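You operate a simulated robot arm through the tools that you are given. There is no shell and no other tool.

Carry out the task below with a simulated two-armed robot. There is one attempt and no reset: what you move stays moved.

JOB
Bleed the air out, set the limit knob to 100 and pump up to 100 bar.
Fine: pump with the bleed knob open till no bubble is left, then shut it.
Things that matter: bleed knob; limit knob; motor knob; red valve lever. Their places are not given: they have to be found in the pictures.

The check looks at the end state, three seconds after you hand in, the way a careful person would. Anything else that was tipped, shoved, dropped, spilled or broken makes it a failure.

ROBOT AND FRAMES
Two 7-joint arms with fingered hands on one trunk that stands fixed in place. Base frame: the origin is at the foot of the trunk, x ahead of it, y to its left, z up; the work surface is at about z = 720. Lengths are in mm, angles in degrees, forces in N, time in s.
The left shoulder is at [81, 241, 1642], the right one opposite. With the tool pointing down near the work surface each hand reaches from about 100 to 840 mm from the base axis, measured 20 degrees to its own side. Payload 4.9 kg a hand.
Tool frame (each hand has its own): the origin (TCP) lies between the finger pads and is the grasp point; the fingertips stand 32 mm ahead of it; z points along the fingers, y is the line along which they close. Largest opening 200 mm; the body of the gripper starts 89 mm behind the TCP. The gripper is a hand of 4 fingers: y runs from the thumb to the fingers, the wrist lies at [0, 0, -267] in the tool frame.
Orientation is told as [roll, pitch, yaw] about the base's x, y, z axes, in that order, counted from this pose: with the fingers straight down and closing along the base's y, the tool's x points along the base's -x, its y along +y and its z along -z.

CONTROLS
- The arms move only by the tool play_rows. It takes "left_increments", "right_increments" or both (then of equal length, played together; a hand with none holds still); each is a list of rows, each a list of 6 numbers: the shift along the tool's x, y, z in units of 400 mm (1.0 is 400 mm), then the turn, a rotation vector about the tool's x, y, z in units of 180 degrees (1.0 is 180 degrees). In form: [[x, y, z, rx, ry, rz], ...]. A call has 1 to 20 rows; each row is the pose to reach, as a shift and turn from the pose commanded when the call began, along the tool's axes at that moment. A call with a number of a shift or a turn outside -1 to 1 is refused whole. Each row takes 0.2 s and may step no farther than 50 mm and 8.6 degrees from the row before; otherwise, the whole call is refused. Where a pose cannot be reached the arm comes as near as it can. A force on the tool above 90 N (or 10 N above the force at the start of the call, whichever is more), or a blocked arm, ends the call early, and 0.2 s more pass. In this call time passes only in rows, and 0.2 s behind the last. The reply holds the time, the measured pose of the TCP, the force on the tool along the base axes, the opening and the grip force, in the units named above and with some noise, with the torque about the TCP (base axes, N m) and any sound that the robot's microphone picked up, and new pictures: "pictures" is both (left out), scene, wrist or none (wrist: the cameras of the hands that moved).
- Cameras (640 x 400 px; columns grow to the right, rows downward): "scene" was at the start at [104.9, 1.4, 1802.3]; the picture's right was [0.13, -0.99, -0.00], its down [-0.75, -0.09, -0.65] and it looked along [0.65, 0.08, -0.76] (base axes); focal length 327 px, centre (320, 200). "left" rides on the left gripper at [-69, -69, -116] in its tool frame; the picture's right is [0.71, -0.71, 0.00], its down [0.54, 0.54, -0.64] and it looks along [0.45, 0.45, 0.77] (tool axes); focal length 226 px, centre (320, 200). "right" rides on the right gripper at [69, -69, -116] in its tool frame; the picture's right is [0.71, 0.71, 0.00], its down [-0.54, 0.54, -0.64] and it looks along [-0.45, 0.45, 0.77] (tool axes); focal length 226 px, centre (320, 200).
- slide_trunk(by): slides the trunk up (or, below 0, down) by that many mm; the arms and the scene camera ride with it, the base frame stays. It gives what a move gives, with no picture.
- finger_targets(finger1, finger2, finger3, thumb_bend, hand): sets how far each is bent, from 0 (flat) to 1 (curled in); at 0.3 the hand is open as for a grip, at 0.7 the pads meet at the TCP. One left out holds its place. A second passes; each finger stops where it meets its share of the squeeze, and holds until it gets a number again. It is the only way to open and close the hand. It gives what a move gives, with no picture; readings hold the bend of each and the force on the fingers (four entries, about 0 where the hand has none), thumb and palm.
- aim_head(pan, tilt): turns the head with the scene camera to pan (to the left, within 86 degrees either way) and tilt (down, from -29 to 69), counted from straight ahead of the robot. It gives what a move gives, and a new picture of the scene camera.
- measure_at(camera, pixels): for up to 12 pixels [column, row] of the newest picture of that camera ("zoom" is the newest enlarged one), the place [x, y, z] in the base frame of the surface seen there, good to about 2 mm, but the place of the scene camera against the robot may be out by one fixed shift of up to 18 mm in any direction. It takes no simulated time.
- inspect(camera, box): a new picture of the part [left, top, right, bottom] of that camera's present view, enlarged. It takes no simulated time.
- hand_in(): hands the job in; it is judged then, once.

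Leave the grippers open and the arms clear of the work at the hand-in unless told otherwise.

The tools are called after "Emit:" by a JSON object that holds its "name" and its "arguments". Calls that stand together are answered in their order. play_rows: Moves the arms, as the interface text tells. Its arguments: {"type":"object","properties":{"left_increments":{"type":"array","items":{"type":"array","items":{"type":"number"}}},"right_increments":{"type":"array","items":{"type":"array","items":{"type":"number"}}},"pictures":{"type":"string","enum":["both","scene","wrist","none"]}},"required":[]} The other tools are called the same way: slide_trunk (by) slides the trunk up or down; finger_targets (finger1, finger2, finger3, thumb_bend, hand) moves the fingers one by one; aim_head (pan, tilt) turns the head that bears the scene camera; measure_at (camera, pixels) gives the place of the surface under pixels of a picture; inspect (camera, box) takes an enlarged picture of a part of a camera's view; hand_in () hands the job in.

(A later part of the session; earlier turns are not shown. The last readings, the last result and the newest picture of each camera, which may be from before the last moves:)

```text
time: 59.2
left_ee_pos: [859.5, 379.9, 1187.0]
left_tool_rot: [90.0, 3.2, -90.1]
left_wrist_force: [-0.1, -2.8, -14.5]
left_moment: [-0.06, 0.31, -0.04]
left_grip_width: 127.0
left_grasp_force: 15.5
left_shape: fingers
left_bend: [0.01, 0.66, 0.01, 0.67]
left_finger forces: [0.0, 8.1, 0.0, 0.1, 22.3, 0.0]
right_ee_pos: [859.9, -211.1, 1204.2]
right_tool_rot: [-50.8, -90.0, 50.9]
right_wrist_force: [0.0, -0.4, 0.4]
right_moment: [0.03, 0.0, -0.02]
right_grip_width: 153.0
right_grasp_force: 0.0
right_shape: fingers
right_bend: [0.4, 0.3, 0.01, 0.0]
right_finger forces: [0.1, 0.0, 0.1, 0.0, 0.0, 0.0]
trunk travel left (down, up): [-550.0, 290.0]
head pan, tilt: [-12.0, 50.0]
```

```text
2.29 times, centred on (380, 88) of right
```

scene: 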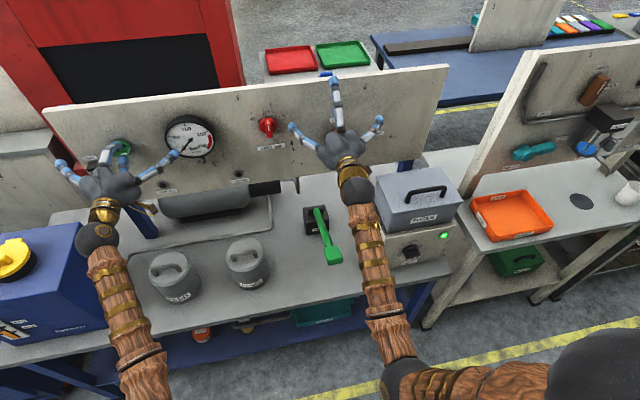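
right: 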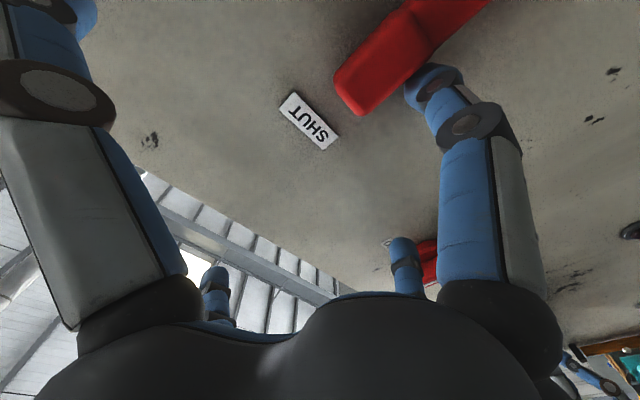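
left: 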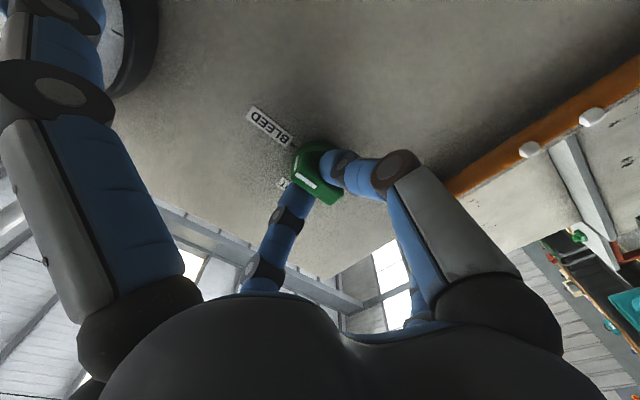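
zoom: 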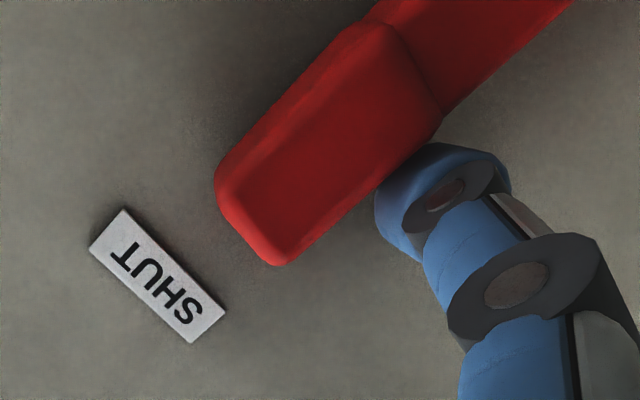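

The fingertip sits beside the lever's left edge, free of contact. I will push along an arc of 65 mm about the pivot, taking the first half now.

Emit:
{"name": "play_rows", "arguments": {"right_increments": [[-0.0098, -0.0218, 0, 0, 0, 0], [-0.016, -0.0435, 0, 0, 0, 0], [-0.019, -0.066, 0, 0, 0, 0], [-0.019, -0.0885, 0, 0, 0, 0], [-0.016, -0.111, 0, 0, 0, 0]], "pictures": "both"}}

Emit:
{"name": "inspect", "arguments": {"camera": "scene", "box": [140, 80, 440, 200]}}

Emit:
{"name": "inspect", "arguments": {"camera": "left", "box": [400, 0, 640, 230]}}

```text
time: 60.4
left_ee_pos: [860.3, 380.1, 1187.5]
left_tool_rot: [90.0, 3.3, -90.0]
left_wrist_force: [0.8, -3.9, -14.0]
left_moment: [-0.05, 0.26, -0.1]
left_grip_width: 126.7
left_grasp_force: 15.4
left_shape: fingers
left_bend: [0.01, 0.66, 0.01, 0.67]
left_finger forces: [0.1, 8.3, 0.0, 0.1, 22.5, 0.0]
right_ee_pos: [859.3, -257.1, 1211.2]
right_tool_rot: [-50.2, -89.8, 50.1]
right_wrist_force: [-0.9, 0.6, 0.6]
right_moment: [0.11, 0.05, -0.01]
right_grip_width: 154.3
right_grasp_force: 1.2
right_shape: fingers
right_bend: [0.4, 0.3, 0.01, 0.0]
right_finger forces: [1.3, 0.1, 0.0, 0.0, 0.0, 0.0]
trunk travel left (down, up): [-550.0, 290.0]
head pan, tilt: [-12.0, 50.0]
```

scene: 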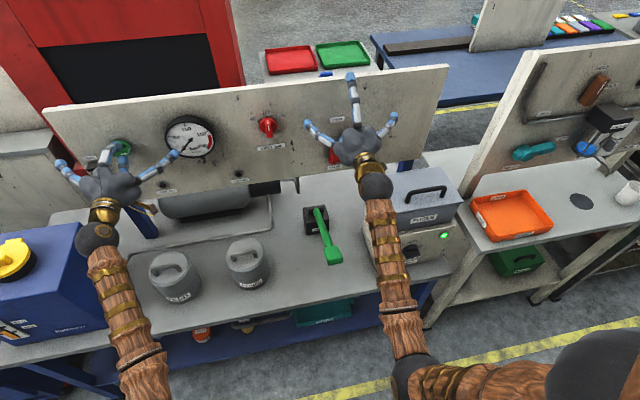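
right: 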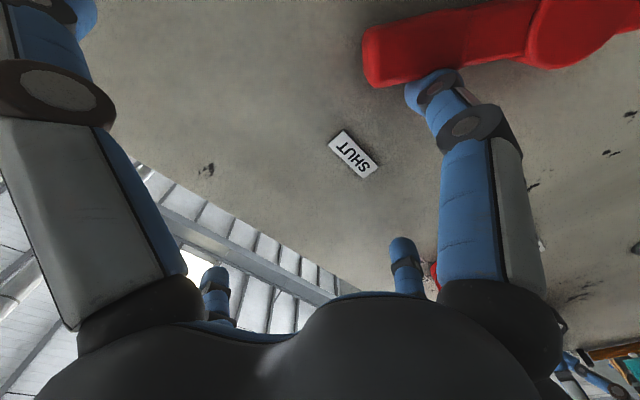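

```text
2.13 times, centred on (290, 140) of scene
```

zoom: 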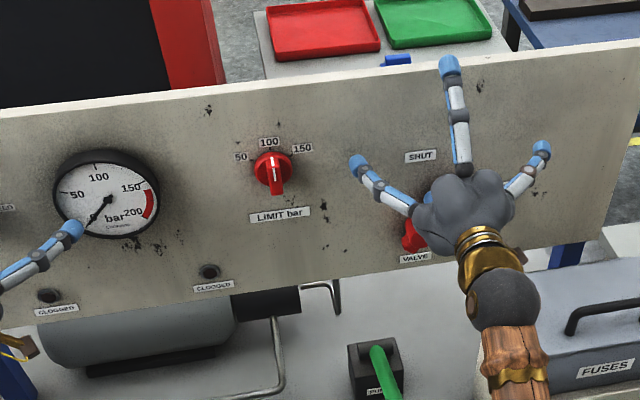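

```text
1.74 times, centred on (520, 115) of left
```

zoom: 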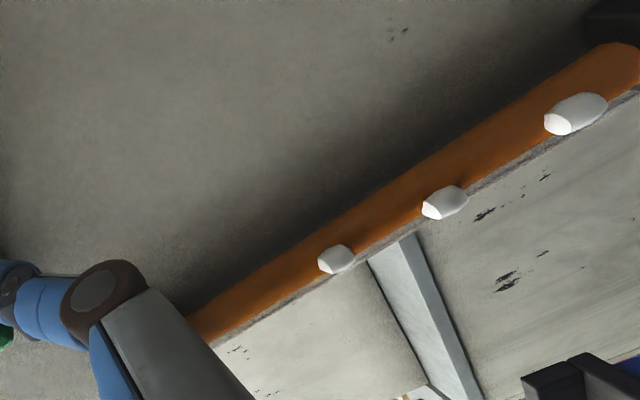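

The lever moves easily and is now about 31° over. I will continue the arc to about 70°.

Emit:
{"name": "play_rows", "arguments": {"right_increments": [[0.0063, -0.0218, 0, 0, 0, 0], [0.0155, -0.0425, 0, 0, 0, 0], [0.0275, -0.0618, 0, 0, 0, 0], [0.042, -0.0793, 0, 0, 0, 0], [0.0568, -0.0925, 0, 0, 0, 0]], "pictures": "both"}}

Emit:
{"name": "inspect", "arguments": {"camera": "right", "box": [240, 0, 640, 250]}}

Emit:
{"name": "inspect", "arguments": {"camera": "left", "box": [400, 0, 640, 230]}}

```text
time: 61.6
left_ee_pos: [860.3, 380.2, 1187.5]
left_tool_rot: [89.9, 3.2, -90.0]
left_wrist_force: [-0.5, -3.4, -15.1]
left_moment: [-0.05, 0.28, -0.06]
left_grip_width: 126.8
left_grasp_force: 15.6
left_shape: fingers
left_bend: [0.01, 0.66, 0.01, 0.67]
left_finger forces: [0.1, 8.1, 0.0, 0.1, 22.4, 0.0]
right_ee_pos: [858.7, -290.2, 1188.5]
right_tool_rot: [-51.9, -90.0, 51.9]
right_wrist_force: [-1.3, -0.2, 1.4]
right_moment: [0.03, 0.04, -0.01]
right_grip_width: 152.5
right_grasp_force: 0.6
right_shape: fingers
right_bend: [0.41, 0.3, 0.01, 0.0]
right_finger forces: [1.4, 0.0, 0.0, 0.1, 0.0, 0.1]
trunk travel left (down, up): [-550.0, 290.0]
head pan, tilt: [-12.0, 50.0]
```

scene: 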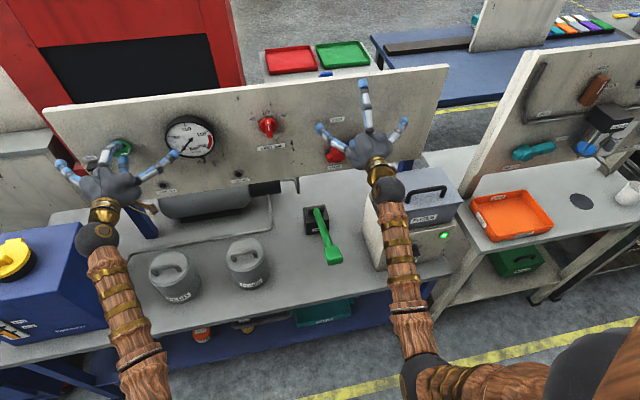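
right: 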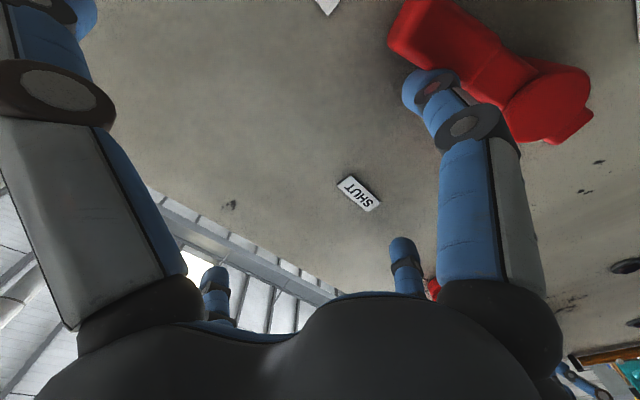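

```text
1.60 times, centred on (440, 125) of right
```

zoom: 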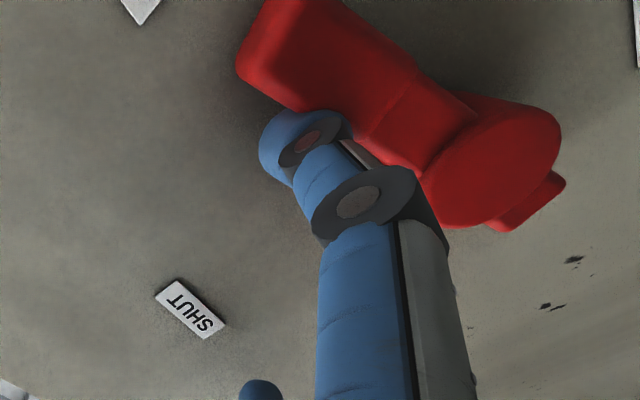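

```text
1.74 times, centred on (520, 115) of left
```

zoom: 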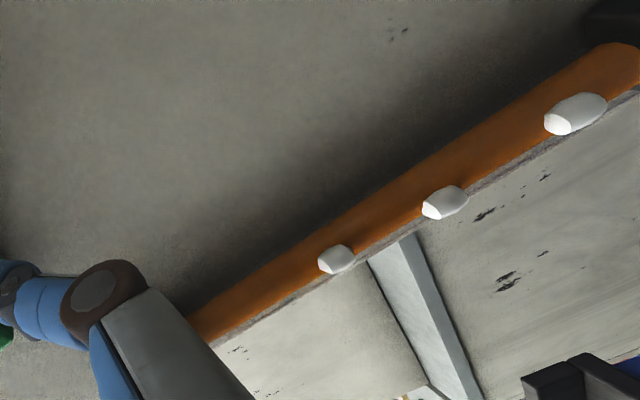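

The lever is at about 70° with hardly any force. I will continue to a full quarter turn, watching the force for a stop.

Emit:
{"name": "play_rows", "arguments": {"right_increments": [[0.0185, -0.013, 0, 0, 0, 0], [0.0363, -0.0222, 0, 0, 0, 0], [0.0493, -0.0275, 0, 0, 0, 0]], "pictures": "both"}}

Emit:
{"name": "inspect", "arguments": {"camera": "right", "box": [240, 0, 640, 250]}}

Emit:
{"name": "inspect", "arguments": {"camera": "left", "box": [400, 0, 640, 230]}}

Emit:
{"name": "inspect", "arguments": {"camera": "scene", "box": [140, 80, 440, 200]}}

```text
time: 62.4
left_ee_pos: [859.1, 380.2, 1186.8]
left_tool_rot: [89.9, 3.2, -90.2]
left_wrist_force: [7.0, -6.2, -16.5]
left_moment: [-0.03, 0.38, -0.17]
left_grip_width: 127.0
left_grasp_force: 14.5
left_shape: fingers
left_bend: [0.01, 0.66, 0.01, 0.67]
left_finger forces: [0.0, 6.1, 0.1, 0.0, 22.4, 0.0]
right_ee_pos: [859.5, -301.9, 1169.8]
right_tool_rot: [-86.5, -89.9, 86.4]
right_wrist_force: [-8.6, 7.9, 10.0]
right_moment: [0.62, 0.54, 0.17]
right_grip_width: 150.3
right_grasp_force: 7.6
right_shape: fingers
right_bend: [0.49, 0.3, 0.01, 0.0]
right_finger forces: [15.2, 0.0, 0.0, 0.0, 0.0, 0.1]
trunk travel left (down, up): [-550.0, 290.0]
head pan, tilt: [-12.0, 50.0]
```

scene: 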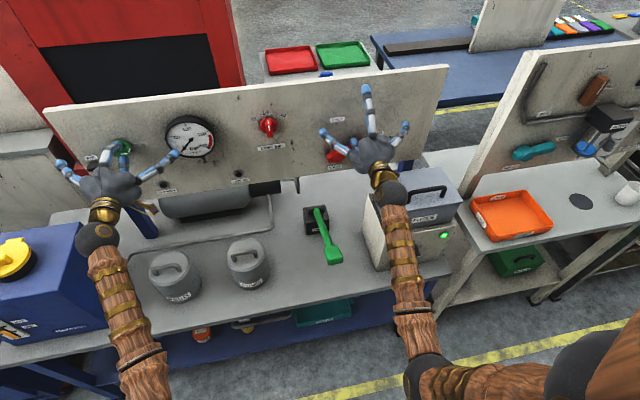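
right: 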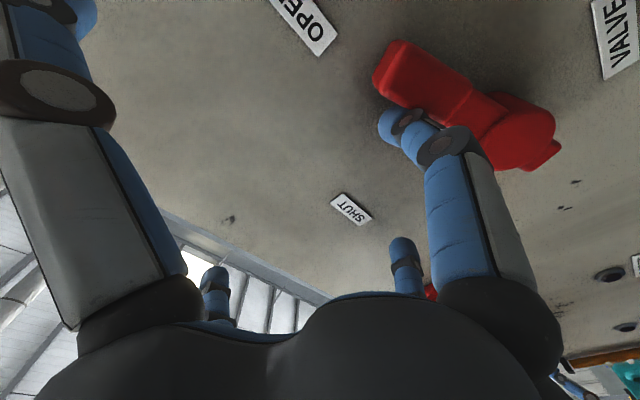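

```text
1.60 times, centred on (440, 125) of right
```

zoom: 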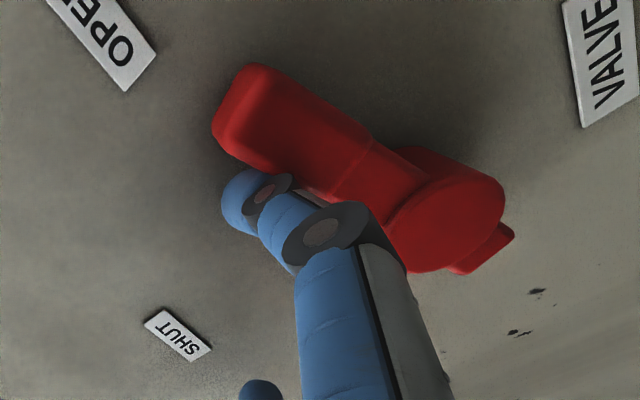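

```text
1.74 times, centred on (520, 115) of left
```

zoom: 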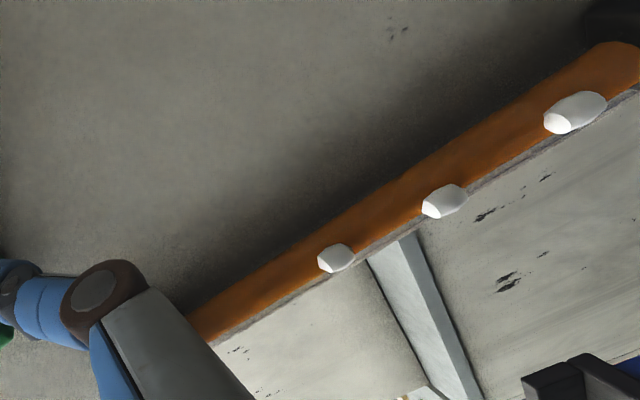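

```text
2.13 times, centred on (290, 140) of scene
```

zoom: 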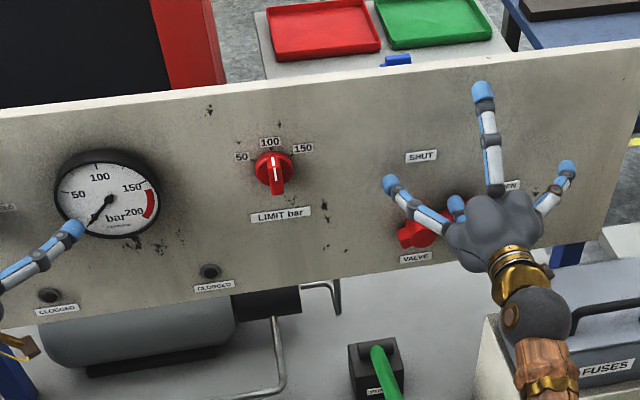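

At about 70° the lever resisted: finger 1 took 15 N and flexed, so the lever has reached its OPEN stop. I will ease off a few millimetres and then watch the bubbles for a few seconds.

Emit:
{"name": "measure_at", "arguments": {"camera": "right", "pixels": [[385, 65], [400, 60], [430, 75], [455, 90], [470, 105], [520, 120], [545, 155], [320, 30]]}}

Emit:
{"name": "play_rows", "arguments": {"right_increments": [[-0.06, 0, 0, 0, 0, 0], [-0.06, 0, 0, 0, 0, 0], [-0.06, 0, 0, 0, 0, 0], [-0.06, 0, 0, 0, 0, 0], [-0.06, 0, 0, 0, 0, 0], [-0.06, 0, 0, 0, 0, 0], [-0.06, 0, 0, 0, 0, 0], [-0.06, 0, 0, 0, 0, 0], [-0.06, 0, 0, 0, 0, 0], [-0.06, 0, 0, 0, 0, 0]], "pictures": "both"}}

Emit:
{"name": "inspect", "arguments": {"camera": "left", "box": [400, 0, 640, 230]}}

Emit:
{"name": "inspect", "arguments": {"camera": "scene", "box": [140, 80, 440, 200]}}

```text
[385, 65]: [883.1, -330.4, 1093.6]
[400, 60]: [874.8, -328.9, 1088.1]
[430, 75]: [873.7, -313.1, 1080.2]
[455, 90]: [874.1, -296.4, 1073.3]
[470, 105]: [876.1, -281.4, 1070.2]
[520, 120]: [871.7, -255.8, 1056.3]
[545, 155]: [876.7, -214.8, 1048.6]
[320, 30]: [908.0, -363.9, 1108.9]
```

```text
time: 64.6
left_ee_pos: [861.6, 379.4, 1187.6]
left_tool_rot: [90.0, 3.1, -90.0]
left_wrist_force: [0.2, -3.1, -14.5]
left_moment: [-0.02, 0.31, -0.06]
left_grip_width: 126.6
left_grasp_force: 15.3
left_shape: fingers
left_bend: [0.01, 0.66, 0.01, 0.67]
left_finger forces: [0.1, 8.3, 0.0, 0.1, 22.3, 0.1]
right_ee_pos: [861.2, -303.9, 1194.4]
right_tool_rot: [-46.0, -89.9, 46.0]
right_wrist_force: [0.3, 0.3, 0.0]
right_moment: [0.01, 0.0, -0.01]
right_grip_width: 152.1
right_grasp_force: 0.5
right_shape: fingers
right_bend: [0.4, 0.3, 0.01, 0.0]
right_finger forces: [0.5, 0.1, 0.0, 0.1, 0.0, 0.0]
trunk travel left (down, up): [-550.0, 290.0]
head pan, tilt: [-12.0, 50.0]
```

scene: 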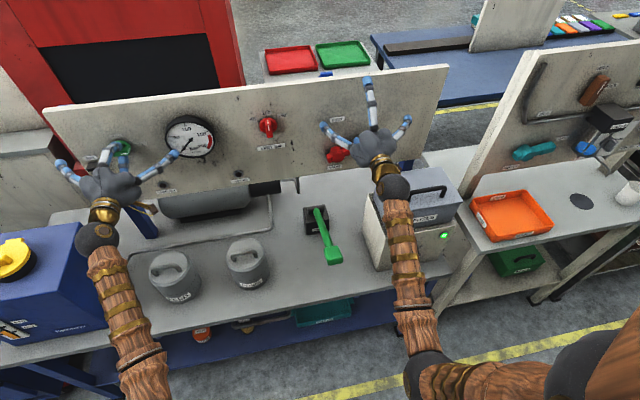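
right: 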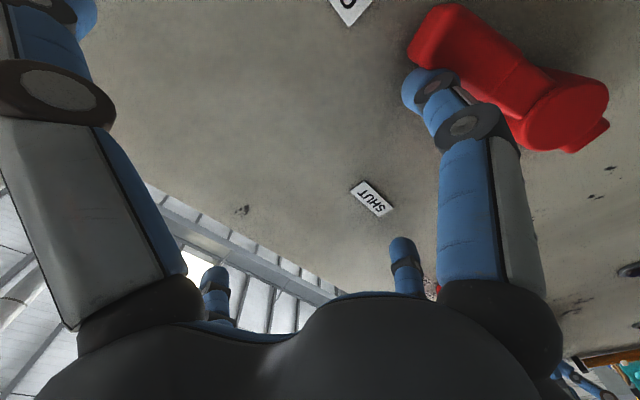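

```text
1.74 times, centred on (520, 115) of left
```

zoom: 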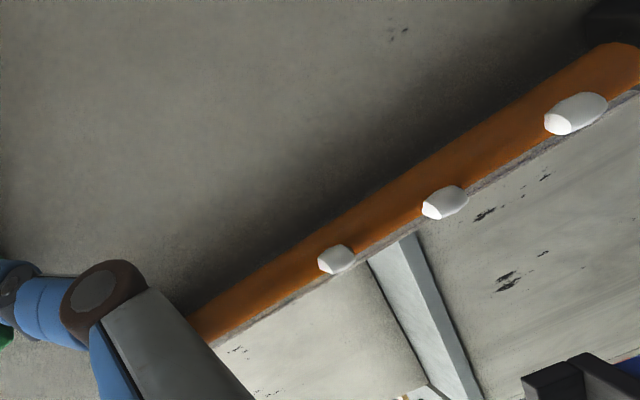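

```text
2.13 times, centred on (290, 140) of scene
```

zoom: 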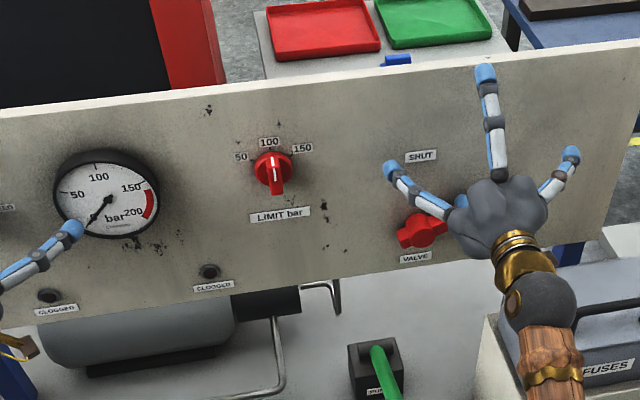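

The lever now points at OPEN, about 70° over and in line with the label. I will wait 4 s and check the bubbles.

Emit:
{"name": "play_rows", "arguments": {"right_increments": [[-0.02, 0, 0, 0, 0, 0], [-0.04, 0, 0, 0, 0, 0], [-0.05, 0, -0.03, 0, 0, 0], [-0.05, 0, -0.06, 0, 0, 0], [-0.05, 0, -0.09, 0, 0, 0], [-0.05, 0, -0.12, 0, 0, 0], [-0.05, 0, -0.15, 0, 0, 0], [-0.05, 0, -0.15, 0, 0, 0], [-0.05, 0, -0.15, 0, 0, 0], [-0.05, 0, -0.15, 0, 0, 0], [-0.05, 0, -0.15, 0, 0, 0], [-0.05, 0, -0.15, 0, 0, 0], [-0.05, 0, -0.15, 0, 0, 0], [-0.05, 0, -0.15, 0, 0, 0], [-0.05, 0, -0.15, 0, 0, 0], [-0.05, 0, -0.15, 0, 0, 0], [-0.05, 0, -0.15, 0, 0, 0], [-0.05, 0, -0.15, 0, 0, 0], [-0.05, 0, -0.15, 0, 0, 0], [-0.05, 0, -0.15, 0, 0, 0]], "pictures": "both"}}

Emit:
{"name": "inspect", "arguments": {"camera": "left", "box": [400, 0, 640, 230]}}

Emit:
{"name": "inspect", "arguments": {"camera": "scene", "box": [40, 80, 240, 210]}}

```text
time: 68.8
left_ee_pos: [861.0, 379.2, 1188.1]
left_tool_rot: [90.0, 3.2, -90.0]
left_wrist_force: [-0.8, -2.9, -14.0]
left_moment: [-0.04, 0.28, -0.04]
left_grip_width: 126.8
left_grasp_force: 15.6
left_shape: fingers
left_bend: [0.01, 0.66, 0.01, 0.67]
left_finger forces: [0.0, 8.6, 0.0, 0.0, 22.2, 0.0]
right_ee_pos: [799.8, -303.5, 1212.9]
right_tool_rot: [-46.2, -89.9, 46.1]
right_wrist_force: [-0.4, 0.9, 0.0]
right_moment: [0.01, -0.02, -0.02]
right_grip_width: 152.3
right_grasp_force: 0.1
right_shape: fingers
right_bend: [0.4, 0.3, 0.01, 0.0]
right_finger forces: [0.0, 0.0, 0.0, 0.1, 0.1, 0.1]
trunk travel left (down, up): [-550.0, 290.0]
head pan, tilt: [-12.0, 50.0]
```

scene: 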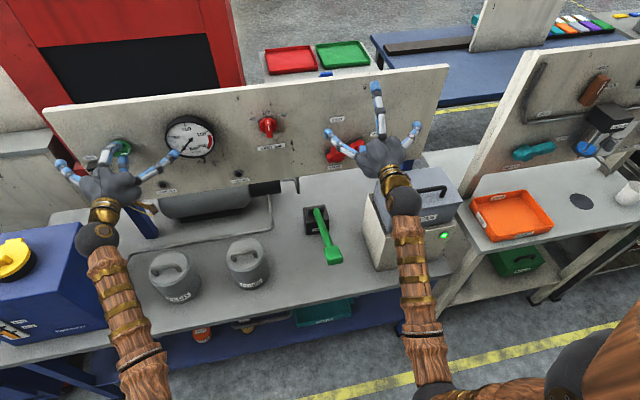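
right: 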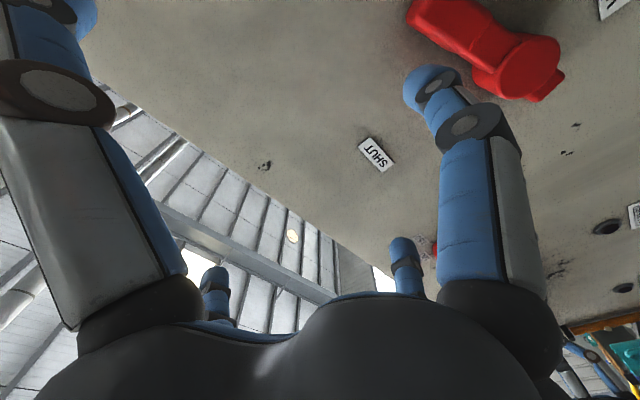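

```text
1.74 times, centred on (520, 115) of left
```

zoom: 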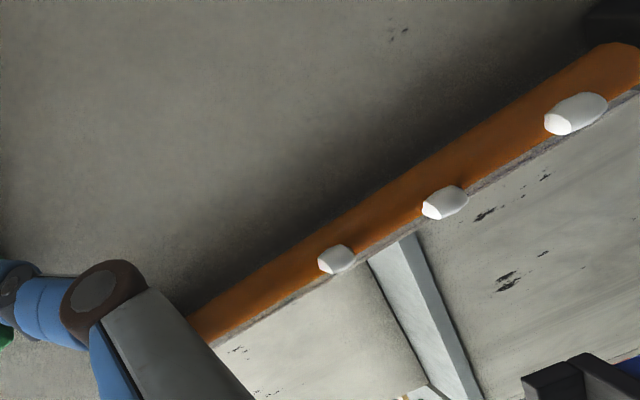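

```text
3.08 times, centred on (140, 145) of scene
```

zoom: 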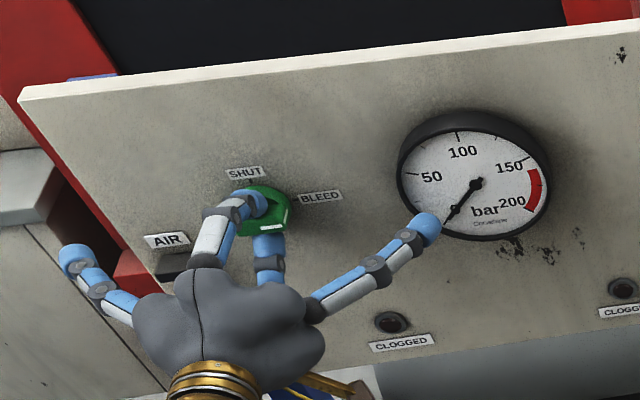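

The valve is OPEN and nothing changes either: three bubbles and gauge 0, with the motor lamp lit. So the oil through the bleed is probably moved by the green PUMP lever. I will zoom in on the lever and measure it while the picture is fresh.

Emit:
{"name": "inspect", "arguments": {"camera": "scene", "box": [280, 190, 370, 275]}}

```text
4.71 times, centred on (325, 232) of scene
```

zoom: 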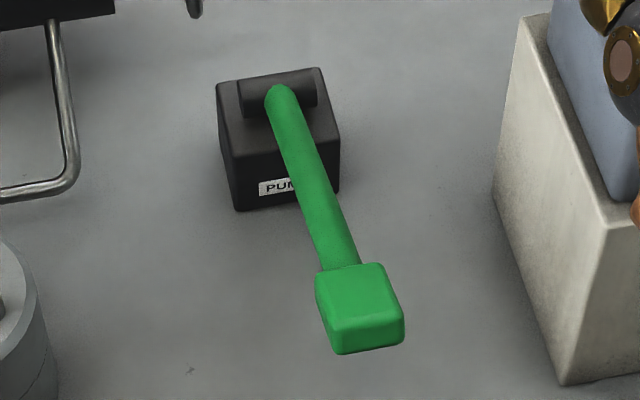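

Emit:
{"name": "measure_at", "arguments": {"camera": "zoom", "pixels": [[320, 275], [380, 267], [328, 320], [398, 312], [338, 350], [402, 340], [340, 255], [300, 160], [280, 95], [280, 75], [235, 205], [460, 200]]}}

```text
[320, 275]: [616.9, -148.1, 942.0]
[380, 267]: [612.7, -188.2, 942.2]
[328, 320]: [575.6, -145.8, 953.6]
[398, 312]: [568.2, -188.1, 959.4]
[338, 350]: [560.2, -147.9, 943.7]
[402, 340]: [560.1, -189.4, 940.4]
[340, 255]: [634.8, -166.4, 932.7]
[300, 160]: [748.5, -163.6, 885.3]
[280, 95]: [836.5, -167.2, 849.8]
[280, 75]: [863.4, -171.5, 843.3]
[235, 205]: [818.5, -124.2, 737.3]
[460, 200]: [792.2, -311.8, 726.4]
```

The pump handle block spans (corrected) about x 562–619, y -182…-141, with its top at z≈929–944. The lever pivots near [855,-162,822], so it stands about 21° up. I will bring the right hand back to pointing down above the handle, at about [592,-161,1150].

Emit:
{"name": "play_rows", "arguments": {"right_increments": [[0.0, 0.02, -0.06, 0, 0.0455, 0], [0.0, 0.045, -0.12, 0, 0.091, 0], [0.0, 0.08, -0.18, 0, 0.1365, 0], [0.01, 0.12, -0.24, 0, 0.182, 0], [0.03, 0.16, -0.3, 0, 0.2275, 0], [0.05, 0.2, -0.35, 0, 0.273, 0], [0.07, 0.24, -0.4, 0, 0.3185, 0], [0.09, 0.28, -0.44, 0, 0.364, 0], [0.11, 0.31, -0.47, 0, 0.4095, 0], [0.13, 0.335, -0.495, 0, 0.455, 0], [0.15, 0.355, -0.52, 0, 0.5, 0]], "pictures": "both"}}

Emit:
{"name": "inspect", "arguments": {"camera": "left", "box": [400, 0, 640, 230]}}

```text
time: 71.2
left_ee_pos: [859.5, 380.6, 1187.4]
left_tool_rot: [89.8, 3.1, -90.0]
left_wrist_force: [-0.9, -4.0, -14.3]
left_moment: [-0.03, 0.29, -0.13]
left_grip_width: 126.9
left_grasp_force: 15.5
left_shape: fingers
left_bend: [0.01, 0.66, 0.01, 0.67]
left_finger forces: [0.0, 8.8, 0.1, 0.0, 22.3, 0.0]
right_ee_pos: [633.2, -201.9, 1181.6]
right_tool_rot: [-0.1, -29.9, -0.1]
right_wrist_force: [-0.2, -0.1, 0.1]
right_moment: [0.02, 0.03, -0.01]
right_grip_width: 152.3
right_grasp_force: 0.1
right_shape: fingers
right_bend: [0.4, 0.3, 0.01, 0.0]
right_finger forces: [0.0, 0.0, 0.0, 0.0, 0.1, 0.0]
right hand out of reach, approached as far as the arm can: row 8, 9, 10, 11
trunk travel left (down, up): [-550.0, 290.0]
head pan, tilt: [-12.0, 50.0]
```

scene: 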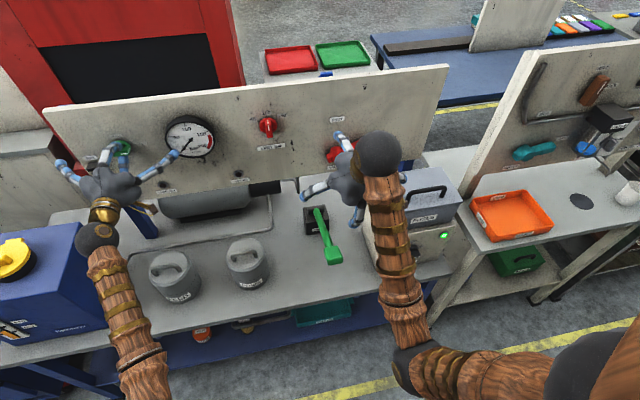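
right: 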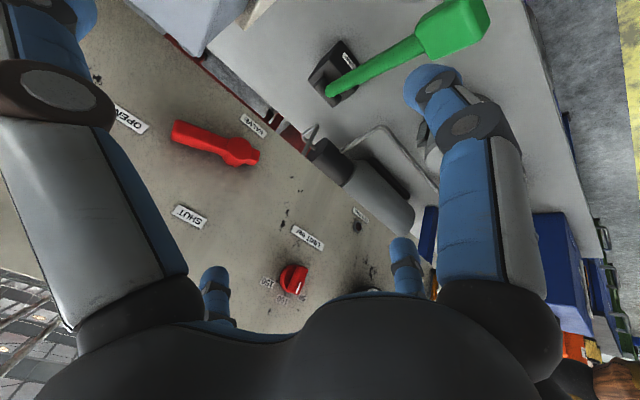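

```text
1.74 times, centred on (520, 115) of left
```

zoom: 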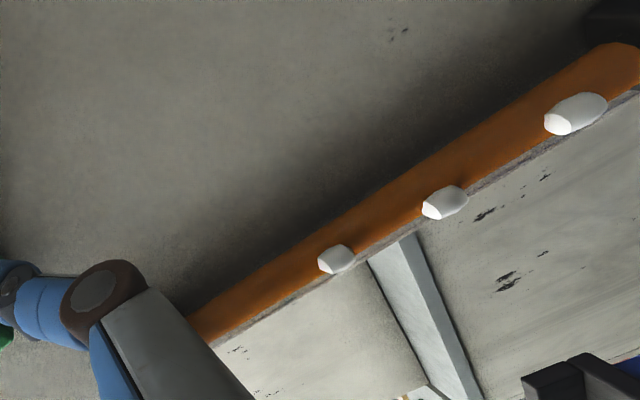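

The arm stopped at about 30° short of straight down (rows 8–11 were out of reach). That tilt is still usable for the pump handle. I will send a zero row to see which pose the controller now counts from.

Emit:
{"name": "play_rows", "arguments": {"right_increments": [[0, 0, 0, 0, 0, 0]], "pictures": "none"}}

Emit:
{"name": "finger_targets", "arguments": {"hand": "right", "finger1": 0.0, "finger2": 0.5, "finger3": 0.0, "thumb_bend": 0.5}}

Emit:
{"name": "measure_at", "arguments": {"camera": "right", "pixels": [[455, 20], [482, 10], [488, 30], [420, 30], [435, 55], [425, 45], [400, 60], [340, 90], [330, 75], [450, 45], [463, 48]]}}

```text
time: 71.6
left_ee_pos: [859.8, 379.4, 1187.0]
left_tool_rot: [89.9, 3.3, -90.1]
left_wrist_force: [0.1, -2.8, -14.0]
left_moment: [-0.01, 0.25, -0.11]
left_grip_width: 126.7
left_grasp_force: 15.6
left_shape: fingers
left_bend: [0.01, 0.66, 0.01, 0.67]
left_finger forces: [0.0, 8.8, 0.0, 0.0, 22.3, 0.1]
right_ee_pos: [633.7, -201.0, 1180.9]
right_tool_rot: [-0.1, -29.8, -0.1]
right_wrist_force: [-0.1, -0.5, -0.2]
right_moment: [0.0, 0.0, 0.02]
right_grip_width: 152.4
right_grasp_force: 0.1
right_shape: fingers
right_bend: [0.4, 0.3, 0.01, 0.0]
right_finger forces: [0.0, 0.0, 0.1, 0.1, 0.0, 0.0]
trunk travel left (down, up): [-550.0, 290.0]
head pan, tilt: [-12.0, 50.0]
```

```text
time: 72.6
left_ee_pos: [860.6, 380.8, 1187.7]
left_tool_rot: [89.9, 3.2, -90.0]
left_wrist_force: [-0.6, -2.0, -14.2]
left_moment: [-0.08, 0.28, -0.08]
left_grip_width: 126.9
left_grasp_force: 15.3
left_shape: fingers
left_bend: [0.01, 0.66, 0.01, 0.67]
left_finger forces: [0.0, 8.7, 0.0, 0.1, 22.3, 0.0]
right_ee_pos: [634.0, -201.7, 1181.2]
right_tool_rot: [-0.1, -29.7, 0.1]
right_wrist_force: [0.5, -0.8, -0.4]
right_moment: [0.03, 0.02, -0.04]
right_grip_width: 140.0
right_grasp_force: 0.0
right_shape: fingers
right_bend: [0.01, 0.5, 0.01, 0.5]
right_finger forces: [0.0, 0.0, 0.0, 0.0, 0.1, 0.0]
trunk travel left (down, up): [-550.0, 290.0]
head pan, tilt: [-12.0, 50.0]
```

```text
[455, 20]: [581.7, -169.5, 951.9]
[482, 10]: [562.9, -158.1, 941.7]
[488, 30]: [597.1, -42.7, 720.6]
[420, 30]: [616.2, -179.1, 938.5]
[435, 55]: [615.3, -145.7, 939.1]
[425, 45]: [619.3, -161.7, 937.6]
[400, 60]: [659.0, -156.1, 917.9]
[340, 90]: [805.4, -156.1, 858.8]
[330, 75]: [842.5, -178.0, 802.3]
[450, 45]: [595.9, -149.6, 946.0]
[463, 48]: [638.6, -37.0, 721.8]
```

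The wrist camera gives the handle block as top z≈938–952, x 563–619 and y -182…-142 (centre -162). The lever slopes at 22° and the bench is at z≈721. I will make one small test move along the tool's z to see how the controller behaves after the unreachable rows.

Emit:
{"name": "play_rows", "arguments": {"right_increments": [[0, 0, 0.05, 0, 0, 0], [0, 0, 0.1, 0, 0, 0]], "pictures": "none"}}

```text
time: 73.2
left_ee_pos: [859.8, 379.1, 1188.3]
left_tool_rot: [90.0, 3.2, -90.0]
left_wrist_force: [0.2, -2.6, -14.4]
left_moment: [-0.02, 0.28, -0.08]
left_grip_width: 126.9
left_grasp_force: 15.2
left_shape: fingers
left_bend: [0.01, 0.66, 0.01, 0.67]
left_finger forces: [0.0, 8.7, 0.0, 0.0, 22.4, 0.0]
right_ee_pos: [653.5, -200.8, 1144.2]
right_tool_rot: [0.0, -29.8, 0.0]
right_wrist_force: [0.4, 0.5, -0.1]
right_moment: [0.0, 0.03, 0.01]
right_grip_width: 139.8
right_grasp_force: 0.0
right_shape: fingers
right_bend: [0.01, 0.5, 0.01, 0.5]
right_finger forces: [0.1, 0.0, 0.0, 0.1, 0.1, 0.1]
trunk travel left (down, up): [-550.0, 290.0]
head pan, tilt: [-12.0, 50.0]
```

The controller counts from the reached pose and follows the tool axes, which now tilt 30° forward. I will move to a pre-grasp point above the pump handle, at about [542,-162,1021].

Emit:
{"name": "play_rows", "arguments": {"right_increments": [[0.099, 0.0244, 0.032, 0, 0, 0], [0.1975, 0.049, 0.0635, 0, 0, 0], [0.296, 0.073, 0.095, 0, 0, 0], [0.395, 0.0975, 0.127, 0, 0, 0]], "pictures": "both"}}

Emit:
{"name": "inspect", "arguments": {"camera": "right", "box": [180, 0, 500, 200]}}

```text
time: 74.2
left_ee_pos: [860.3, 380.1, 1188.0]
left_tool_rot: [89.8, 3.2, -90.0]
left_wrist_force: [0.9, -3.4, -14.2]
left_moment: [-0.03, 0.29, -0.09]
left_grip_width: 126.7
left_grasp_force: 14.8
left_shape: fingers
left_bend: [0.01, 0.66, 0.01, 0.67]
left_finger forces: [0.1, 7.6, 0.0, 0.1, 22.2, 0.0]
right_ee_pos: [538.8, -163.8, 1023.1]
right_tool_rot: [-0.1, -29.9, 0.0]
right_wrist_force: [0.0, 0.6, -1.2]
right_moment: [0.02, 0.0, -0.01]
right_grip_width: 139.9
right_grasp_force: 0.1
right_shape: fingers
right_bend: [0.01, 0.5, 0.01, 0.5]
right_finger forces: [0.1, 0.0, 0.0, 0.0, 0.0, 0.1]
trunk travel left (down, up): [-550.0, 290.0]
head pan, tilt: [-12.0, 50.0]
```

scene: 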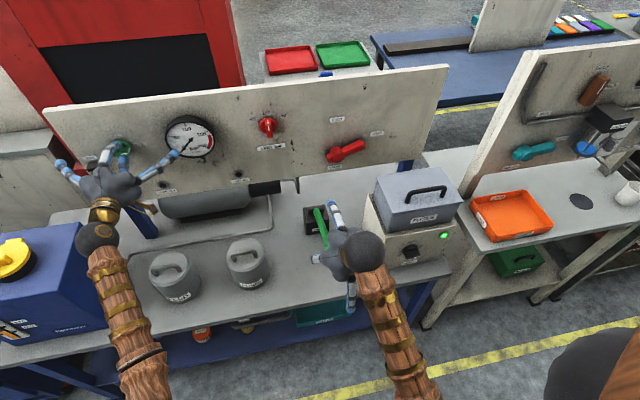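
right: 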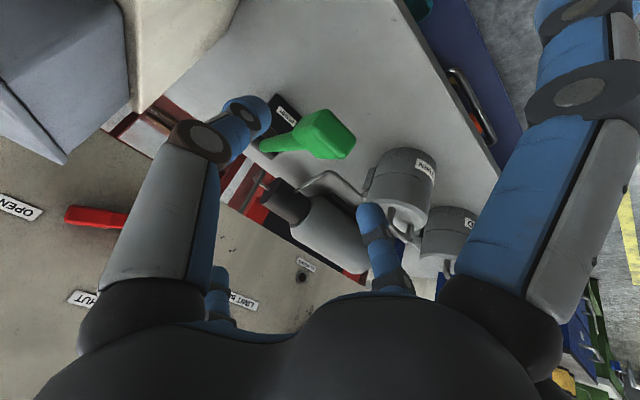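

```text
2.00 times, centred on (340, 100) of right
```

zoom: 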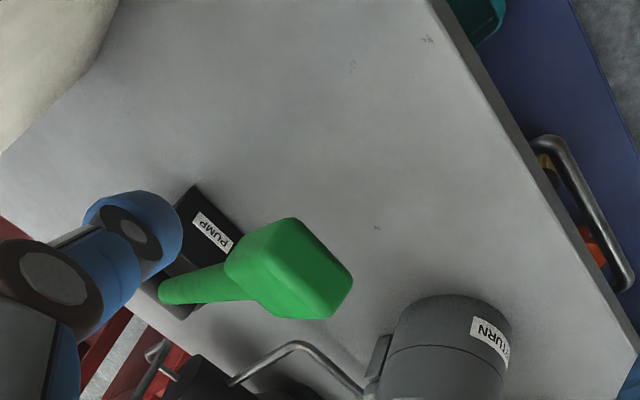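

The label reads PUMP, and the handle block lies at (300,268) in the zoomed picture. I will measure its corners from here.

Emit:
{"name": "measure_at", "arguments": {"camera": "zoom", "pixels": [[290, 224], [348, 275], [325, 312], [265, 300], [232, 265], [305, 250], [300, 285], [255, 250], [320, 240], [340, 300], [200, 285]]}}

```text
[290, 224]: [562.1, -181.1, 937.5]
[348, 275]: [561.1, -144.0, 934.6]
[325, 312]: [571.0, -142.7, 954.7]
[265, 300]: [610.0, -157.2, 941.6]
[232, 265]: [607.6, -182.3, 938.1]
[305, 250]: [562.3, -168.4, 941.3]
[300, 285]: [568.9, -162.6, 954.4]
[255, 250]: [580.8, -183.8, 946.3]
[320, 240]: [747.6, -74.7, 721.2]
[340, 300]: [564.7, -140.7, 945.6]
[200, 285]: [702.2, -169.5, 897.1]
```

The block's centre is about [586,-162,937] and it is 42 mm wide. I will advance 79 mm along the tool axis so the thumb and finger 2 straddle it, and then close.

Emit:
{"name": "play_rows", "arguments": {"right_increments": [[0.002, 0.002, 0.07, 0, 0, 0], [0.004, 0.004, 0.14, 0, 0, 0], [0.007, 0.0045, 0.198, 0, 0, 0]], "pictures": "wrist"}}

Emit:
{"name": "finger_targets", "arguments": {"hand": "right", "finger2": 0.75, "thumb_bend": 0.75}}

Emit:
{"name": "inspect", "arguments": {"camera": "right", "box": [180, 0, 500, 200]}}

```text
time: 75.0
left_ee_pos: [859.8, 379.0, 1187.9]
left_tool_rot: [89.9, 3.1, -90.0]
left_wrist_force: [0.6, -2.1, -13.4]
left_moment: [-0.04, 0.33, -0.01]
left_grip_width: 126.9
left_grasp_force: 15.2
left_shape: fingers
left_bend: [0.01, 0.66, 0.01, 0.67]
left_finger forces: [0.0, 8.0, 0.0, 0.1, 22.2, 0.0]
right_ee_pos: [579.2, -160.4, 955.4]
right_tool_rot: [-0.2, -29.9, 0.0]
right_wrist_force: [-0.1, -0.1, 0.5]
right_moment: [0.01, 0.0, -0.05]
right_grip_width: 139.8
right_grasp_force: 0.0
right_shape: fingers
right_bend: [0.01, 0.5, 0.01, 0.5]
right_finger forces: [0.0, 0.1, 0.0, 0.0, 0.1, 0.0]
trunk travel left (down, up): [-550.0, 290.0]
head pan, tilt: [-12.0, 50.0]
```

right: 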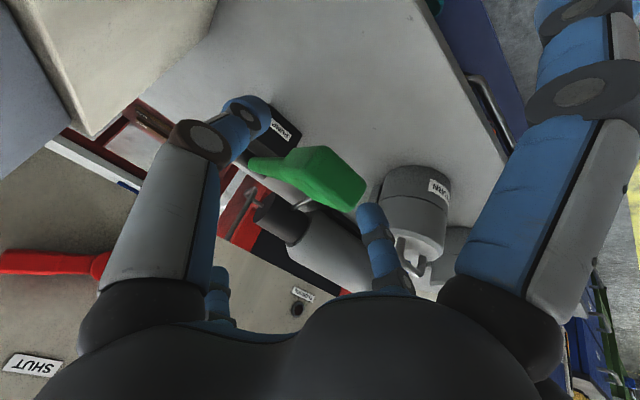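

```text
time: 76.0
left_ee_pos: [860.0, 379.0, 1188.1]
left_tool_rot: [90.0, 3.3, -89.9]
left_wrist_force: [-0.8, 2.1, -14.8]
left_moment: [0.0, 0.3, 0.0]
left_grip_width: 126.8
left_grasp_force: 16.2
left_shape: fingers
left_bend: [0.01, 0.66, 0.01, 0.67]
left_finger forces: [0.0, 8.2, 0.1, 0.0, 22.8, 0.1]
right_ee_pos: [579.4, -161.3, 954.4]
right_tool_rot: [-0.1, -29.8, -0.1]
right_wrist_force: [1.0, -14.8, -0.4]
right_moment: [-0.32, -0.02, -0.16]
right_grip_width: 130.0
right_grasp_force: 14.5
right_shape: fingers
right_bend: [0.01, 0.61, 0.01, 0.63]
right_finger forces: [0.0, 7.2, 0.0, 0.1, 21.7, 0.1]
trunk travel left (down, up): [-550.0, 290.0]
head pan, tilt: [-12.0, 50.0]
```

```text
2.00 times, centred on (340, 100) of right
```

zoom: 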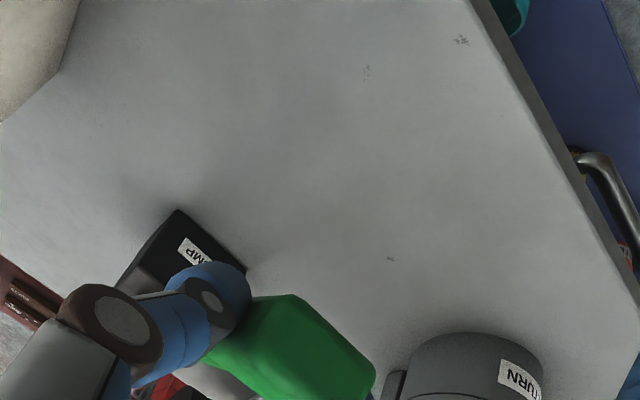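

The handle is gripped. I will make a first slow downstroke along the lever's arc, about 14°, and look at the force and bubbles.

Emit:
{"name": "play_rows", "arguments": {"right_increments": [[0.021, 0, 0.0175, 0, 0, 0], [0.0421, 0, 0.0349, 0, 0, 0], [0.0645, 0, 0.057, 0, 0, 0], [0.0867, 0, 0.0787, 0, 0, 0], [0.107, 0, 0.102, 0, 0, 0], [0.1271, 0, 0.1261, 0, 0, 0]], "pictures": "both"}}

Emit:
{"name": "inspect", "arguments": {"camera": "left", "box": [400, 0, 640, 230]}}

Emit:
{"name": "inspect", "arguments": {"camera": "scene", "box": [250, 180, 450, 320]}}

```text
time: 77.4
left_ee_pos: [860.5, 378.6, 1187.5]
left_tool_rot: [90.0, 3.4, -90.0]
left_wrist_force: [-6.7, 3.3, -15.6]
left_moment: [0.02, 0.21, 0.08]
left_grip_width: 126.9
left_grasp_force: 18.1
left_shape: fingers
left_bend: [0.01, 0.66, 0.01, 0.67]
left_finger forces: [0.0, 11.6, 0.0, 0.0, 24.0, 0.1]
right_ee_pos: [558.2, -158.9, 884.2]
right_tool_rot: [-0.1, -29.8, 0.0]
right_wrist_force: [12.7, -19.4, 3.6]
right_moment: [-0.62, -0.48, 0.02]
right_grip_width: 130.7
right_grasp_force: 15.0
right_shape: fingers
right_bend: [0.01, 0.62, 0.01, 0.62]
right_finger forces: [0.1, 5.0, 0.0, 0.1, 24.6, 0.1]
trunk travel left (down, up): [-550.0, 290.0]
head pan, tilt: [-12.0, 50.0]
```

scene: 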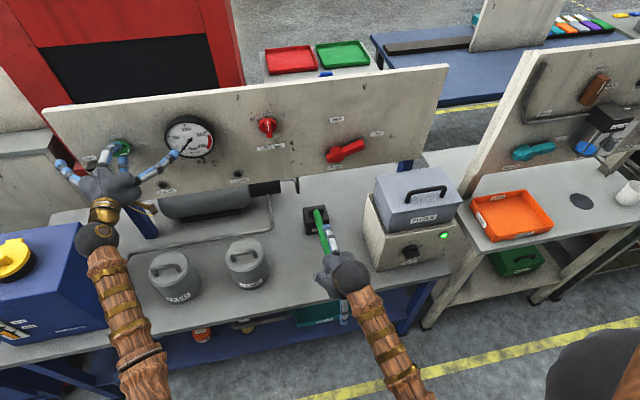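
right: 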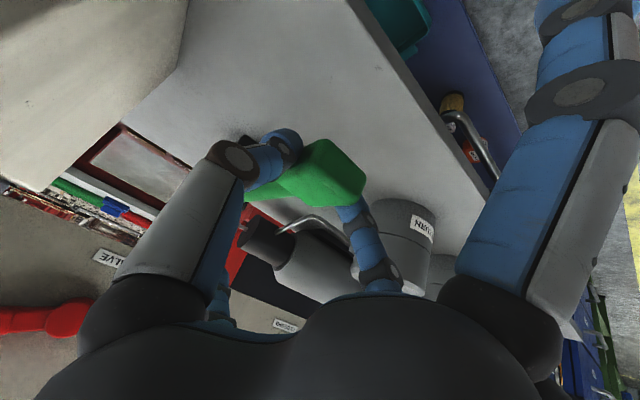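

```text
1.74 times, centred on (520, 115) of left
```

zoom: 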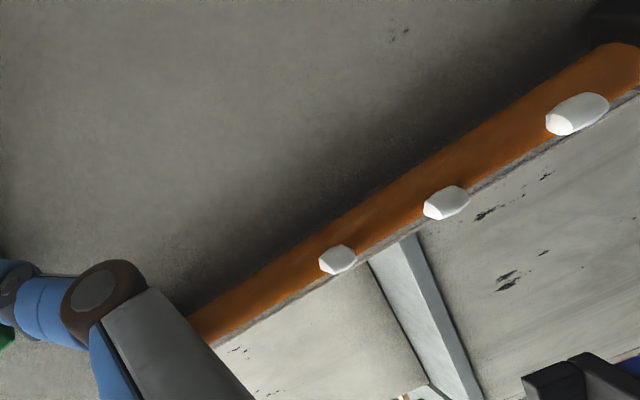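

```text
2.86 times, centred on (350, 250) of scene
```

zoom: 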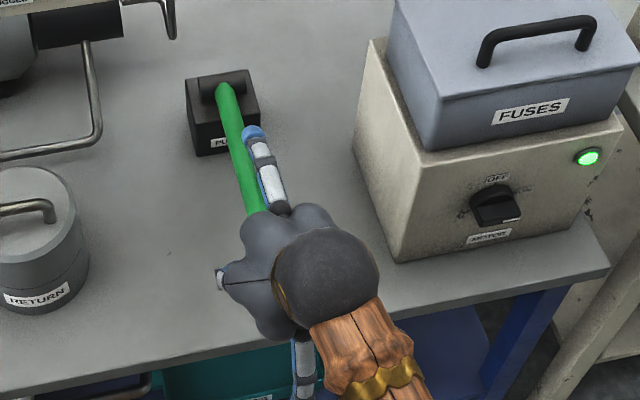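

The lever follows with moderate force and the bubbles are unchanged so far. I will continue the downstroke to about -2°.

Emit:
{"name": "play_rows", "arguments": {"right_increments": [[0.018, 0, 0.0253, 0, 0, 0], [0.0362, 0, 0.0507, 0, 0, 0], [0.052, 0, 0.0776, 0, 0, 0], [0.0678, 0, 0.1044, 0, 0, 0]], "pictures": "both"}}

Emit:
{"name": "inspect", "arguments": {"camera": "left", "box": [400, 0, 640, 230]}}

Emit:
{"name": "inspect", "arguments": {"camera": "scene", "box": [40, 80, 240, 210]}}

```text
time: 78.4
left_ee_pos: [860.4, 380.4, 1187.7]
left_tool_rot: [89.9, 3.2, -90.1]
left_wrist_force: [-0.5, 1.5, -15.7]
left_moment: [-0.02, 0.32, 0.03]
left_grip_width: 127.0
left_grasp_force: 16.0
left_shape: fingers
left_bend: [0.01, 0.66, 0.01, 0.67]
left_finger forces: [0.1, 8.2, 0.0, 0.0, 23.5, 0.1]
right_ee_pos: [555.4, -160.1, 835.3]
right_tool_rot: [-0.1, -30.1, 0.0]
right_wrist_force: [11.5, -16.0, 12.2]
right_moment: [-0.58, -0.51, 0.03]
right_grip_width: 130.6
right_grasp_force: 14.9
right_shape: fingers
right_bend: [0.01, 0.62, 0.01, 0.62]
right_finger forces: [0.0, 7.3, 0.0, 0.0, 22.8, 0.1]
trunk travel left (down, up): [-550.0, 290.0]
head pan, tilt: [-12.0, 50.0]
```

scene: 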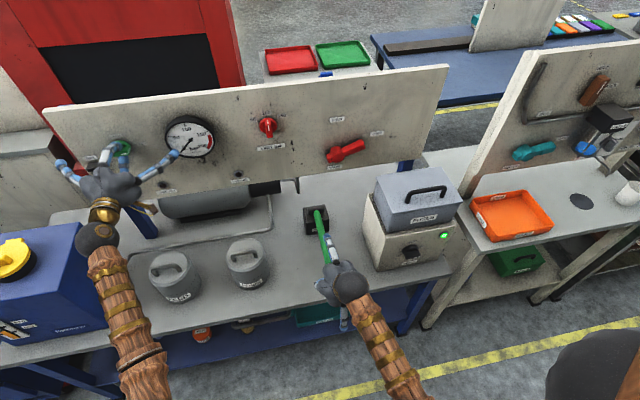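
right: 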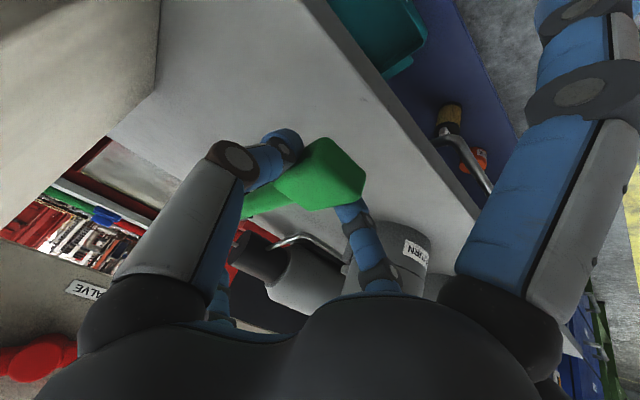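

```text
1.74 times, centred on (520, 115) of left
```

zoom: 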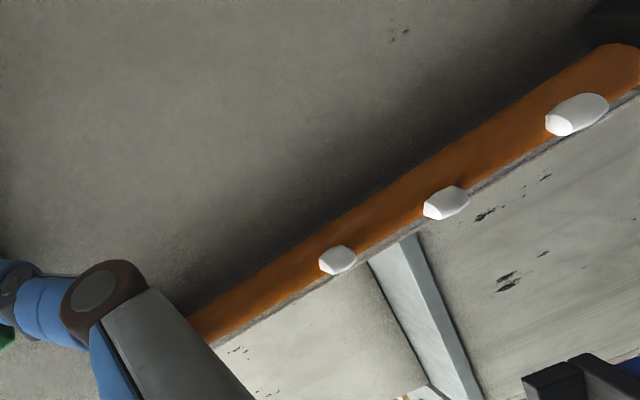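

```text
3.08 times, centred on (140, 145) of scene
```

zoom: 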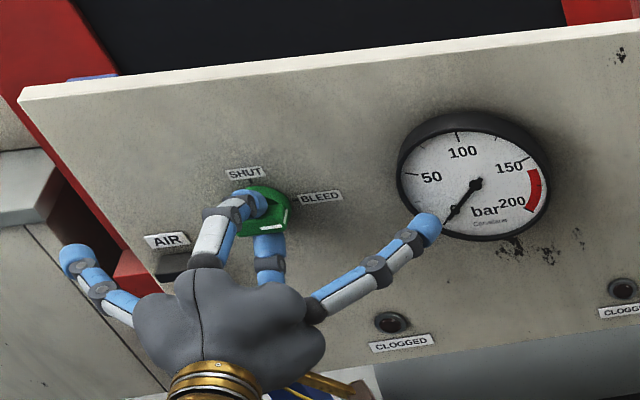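

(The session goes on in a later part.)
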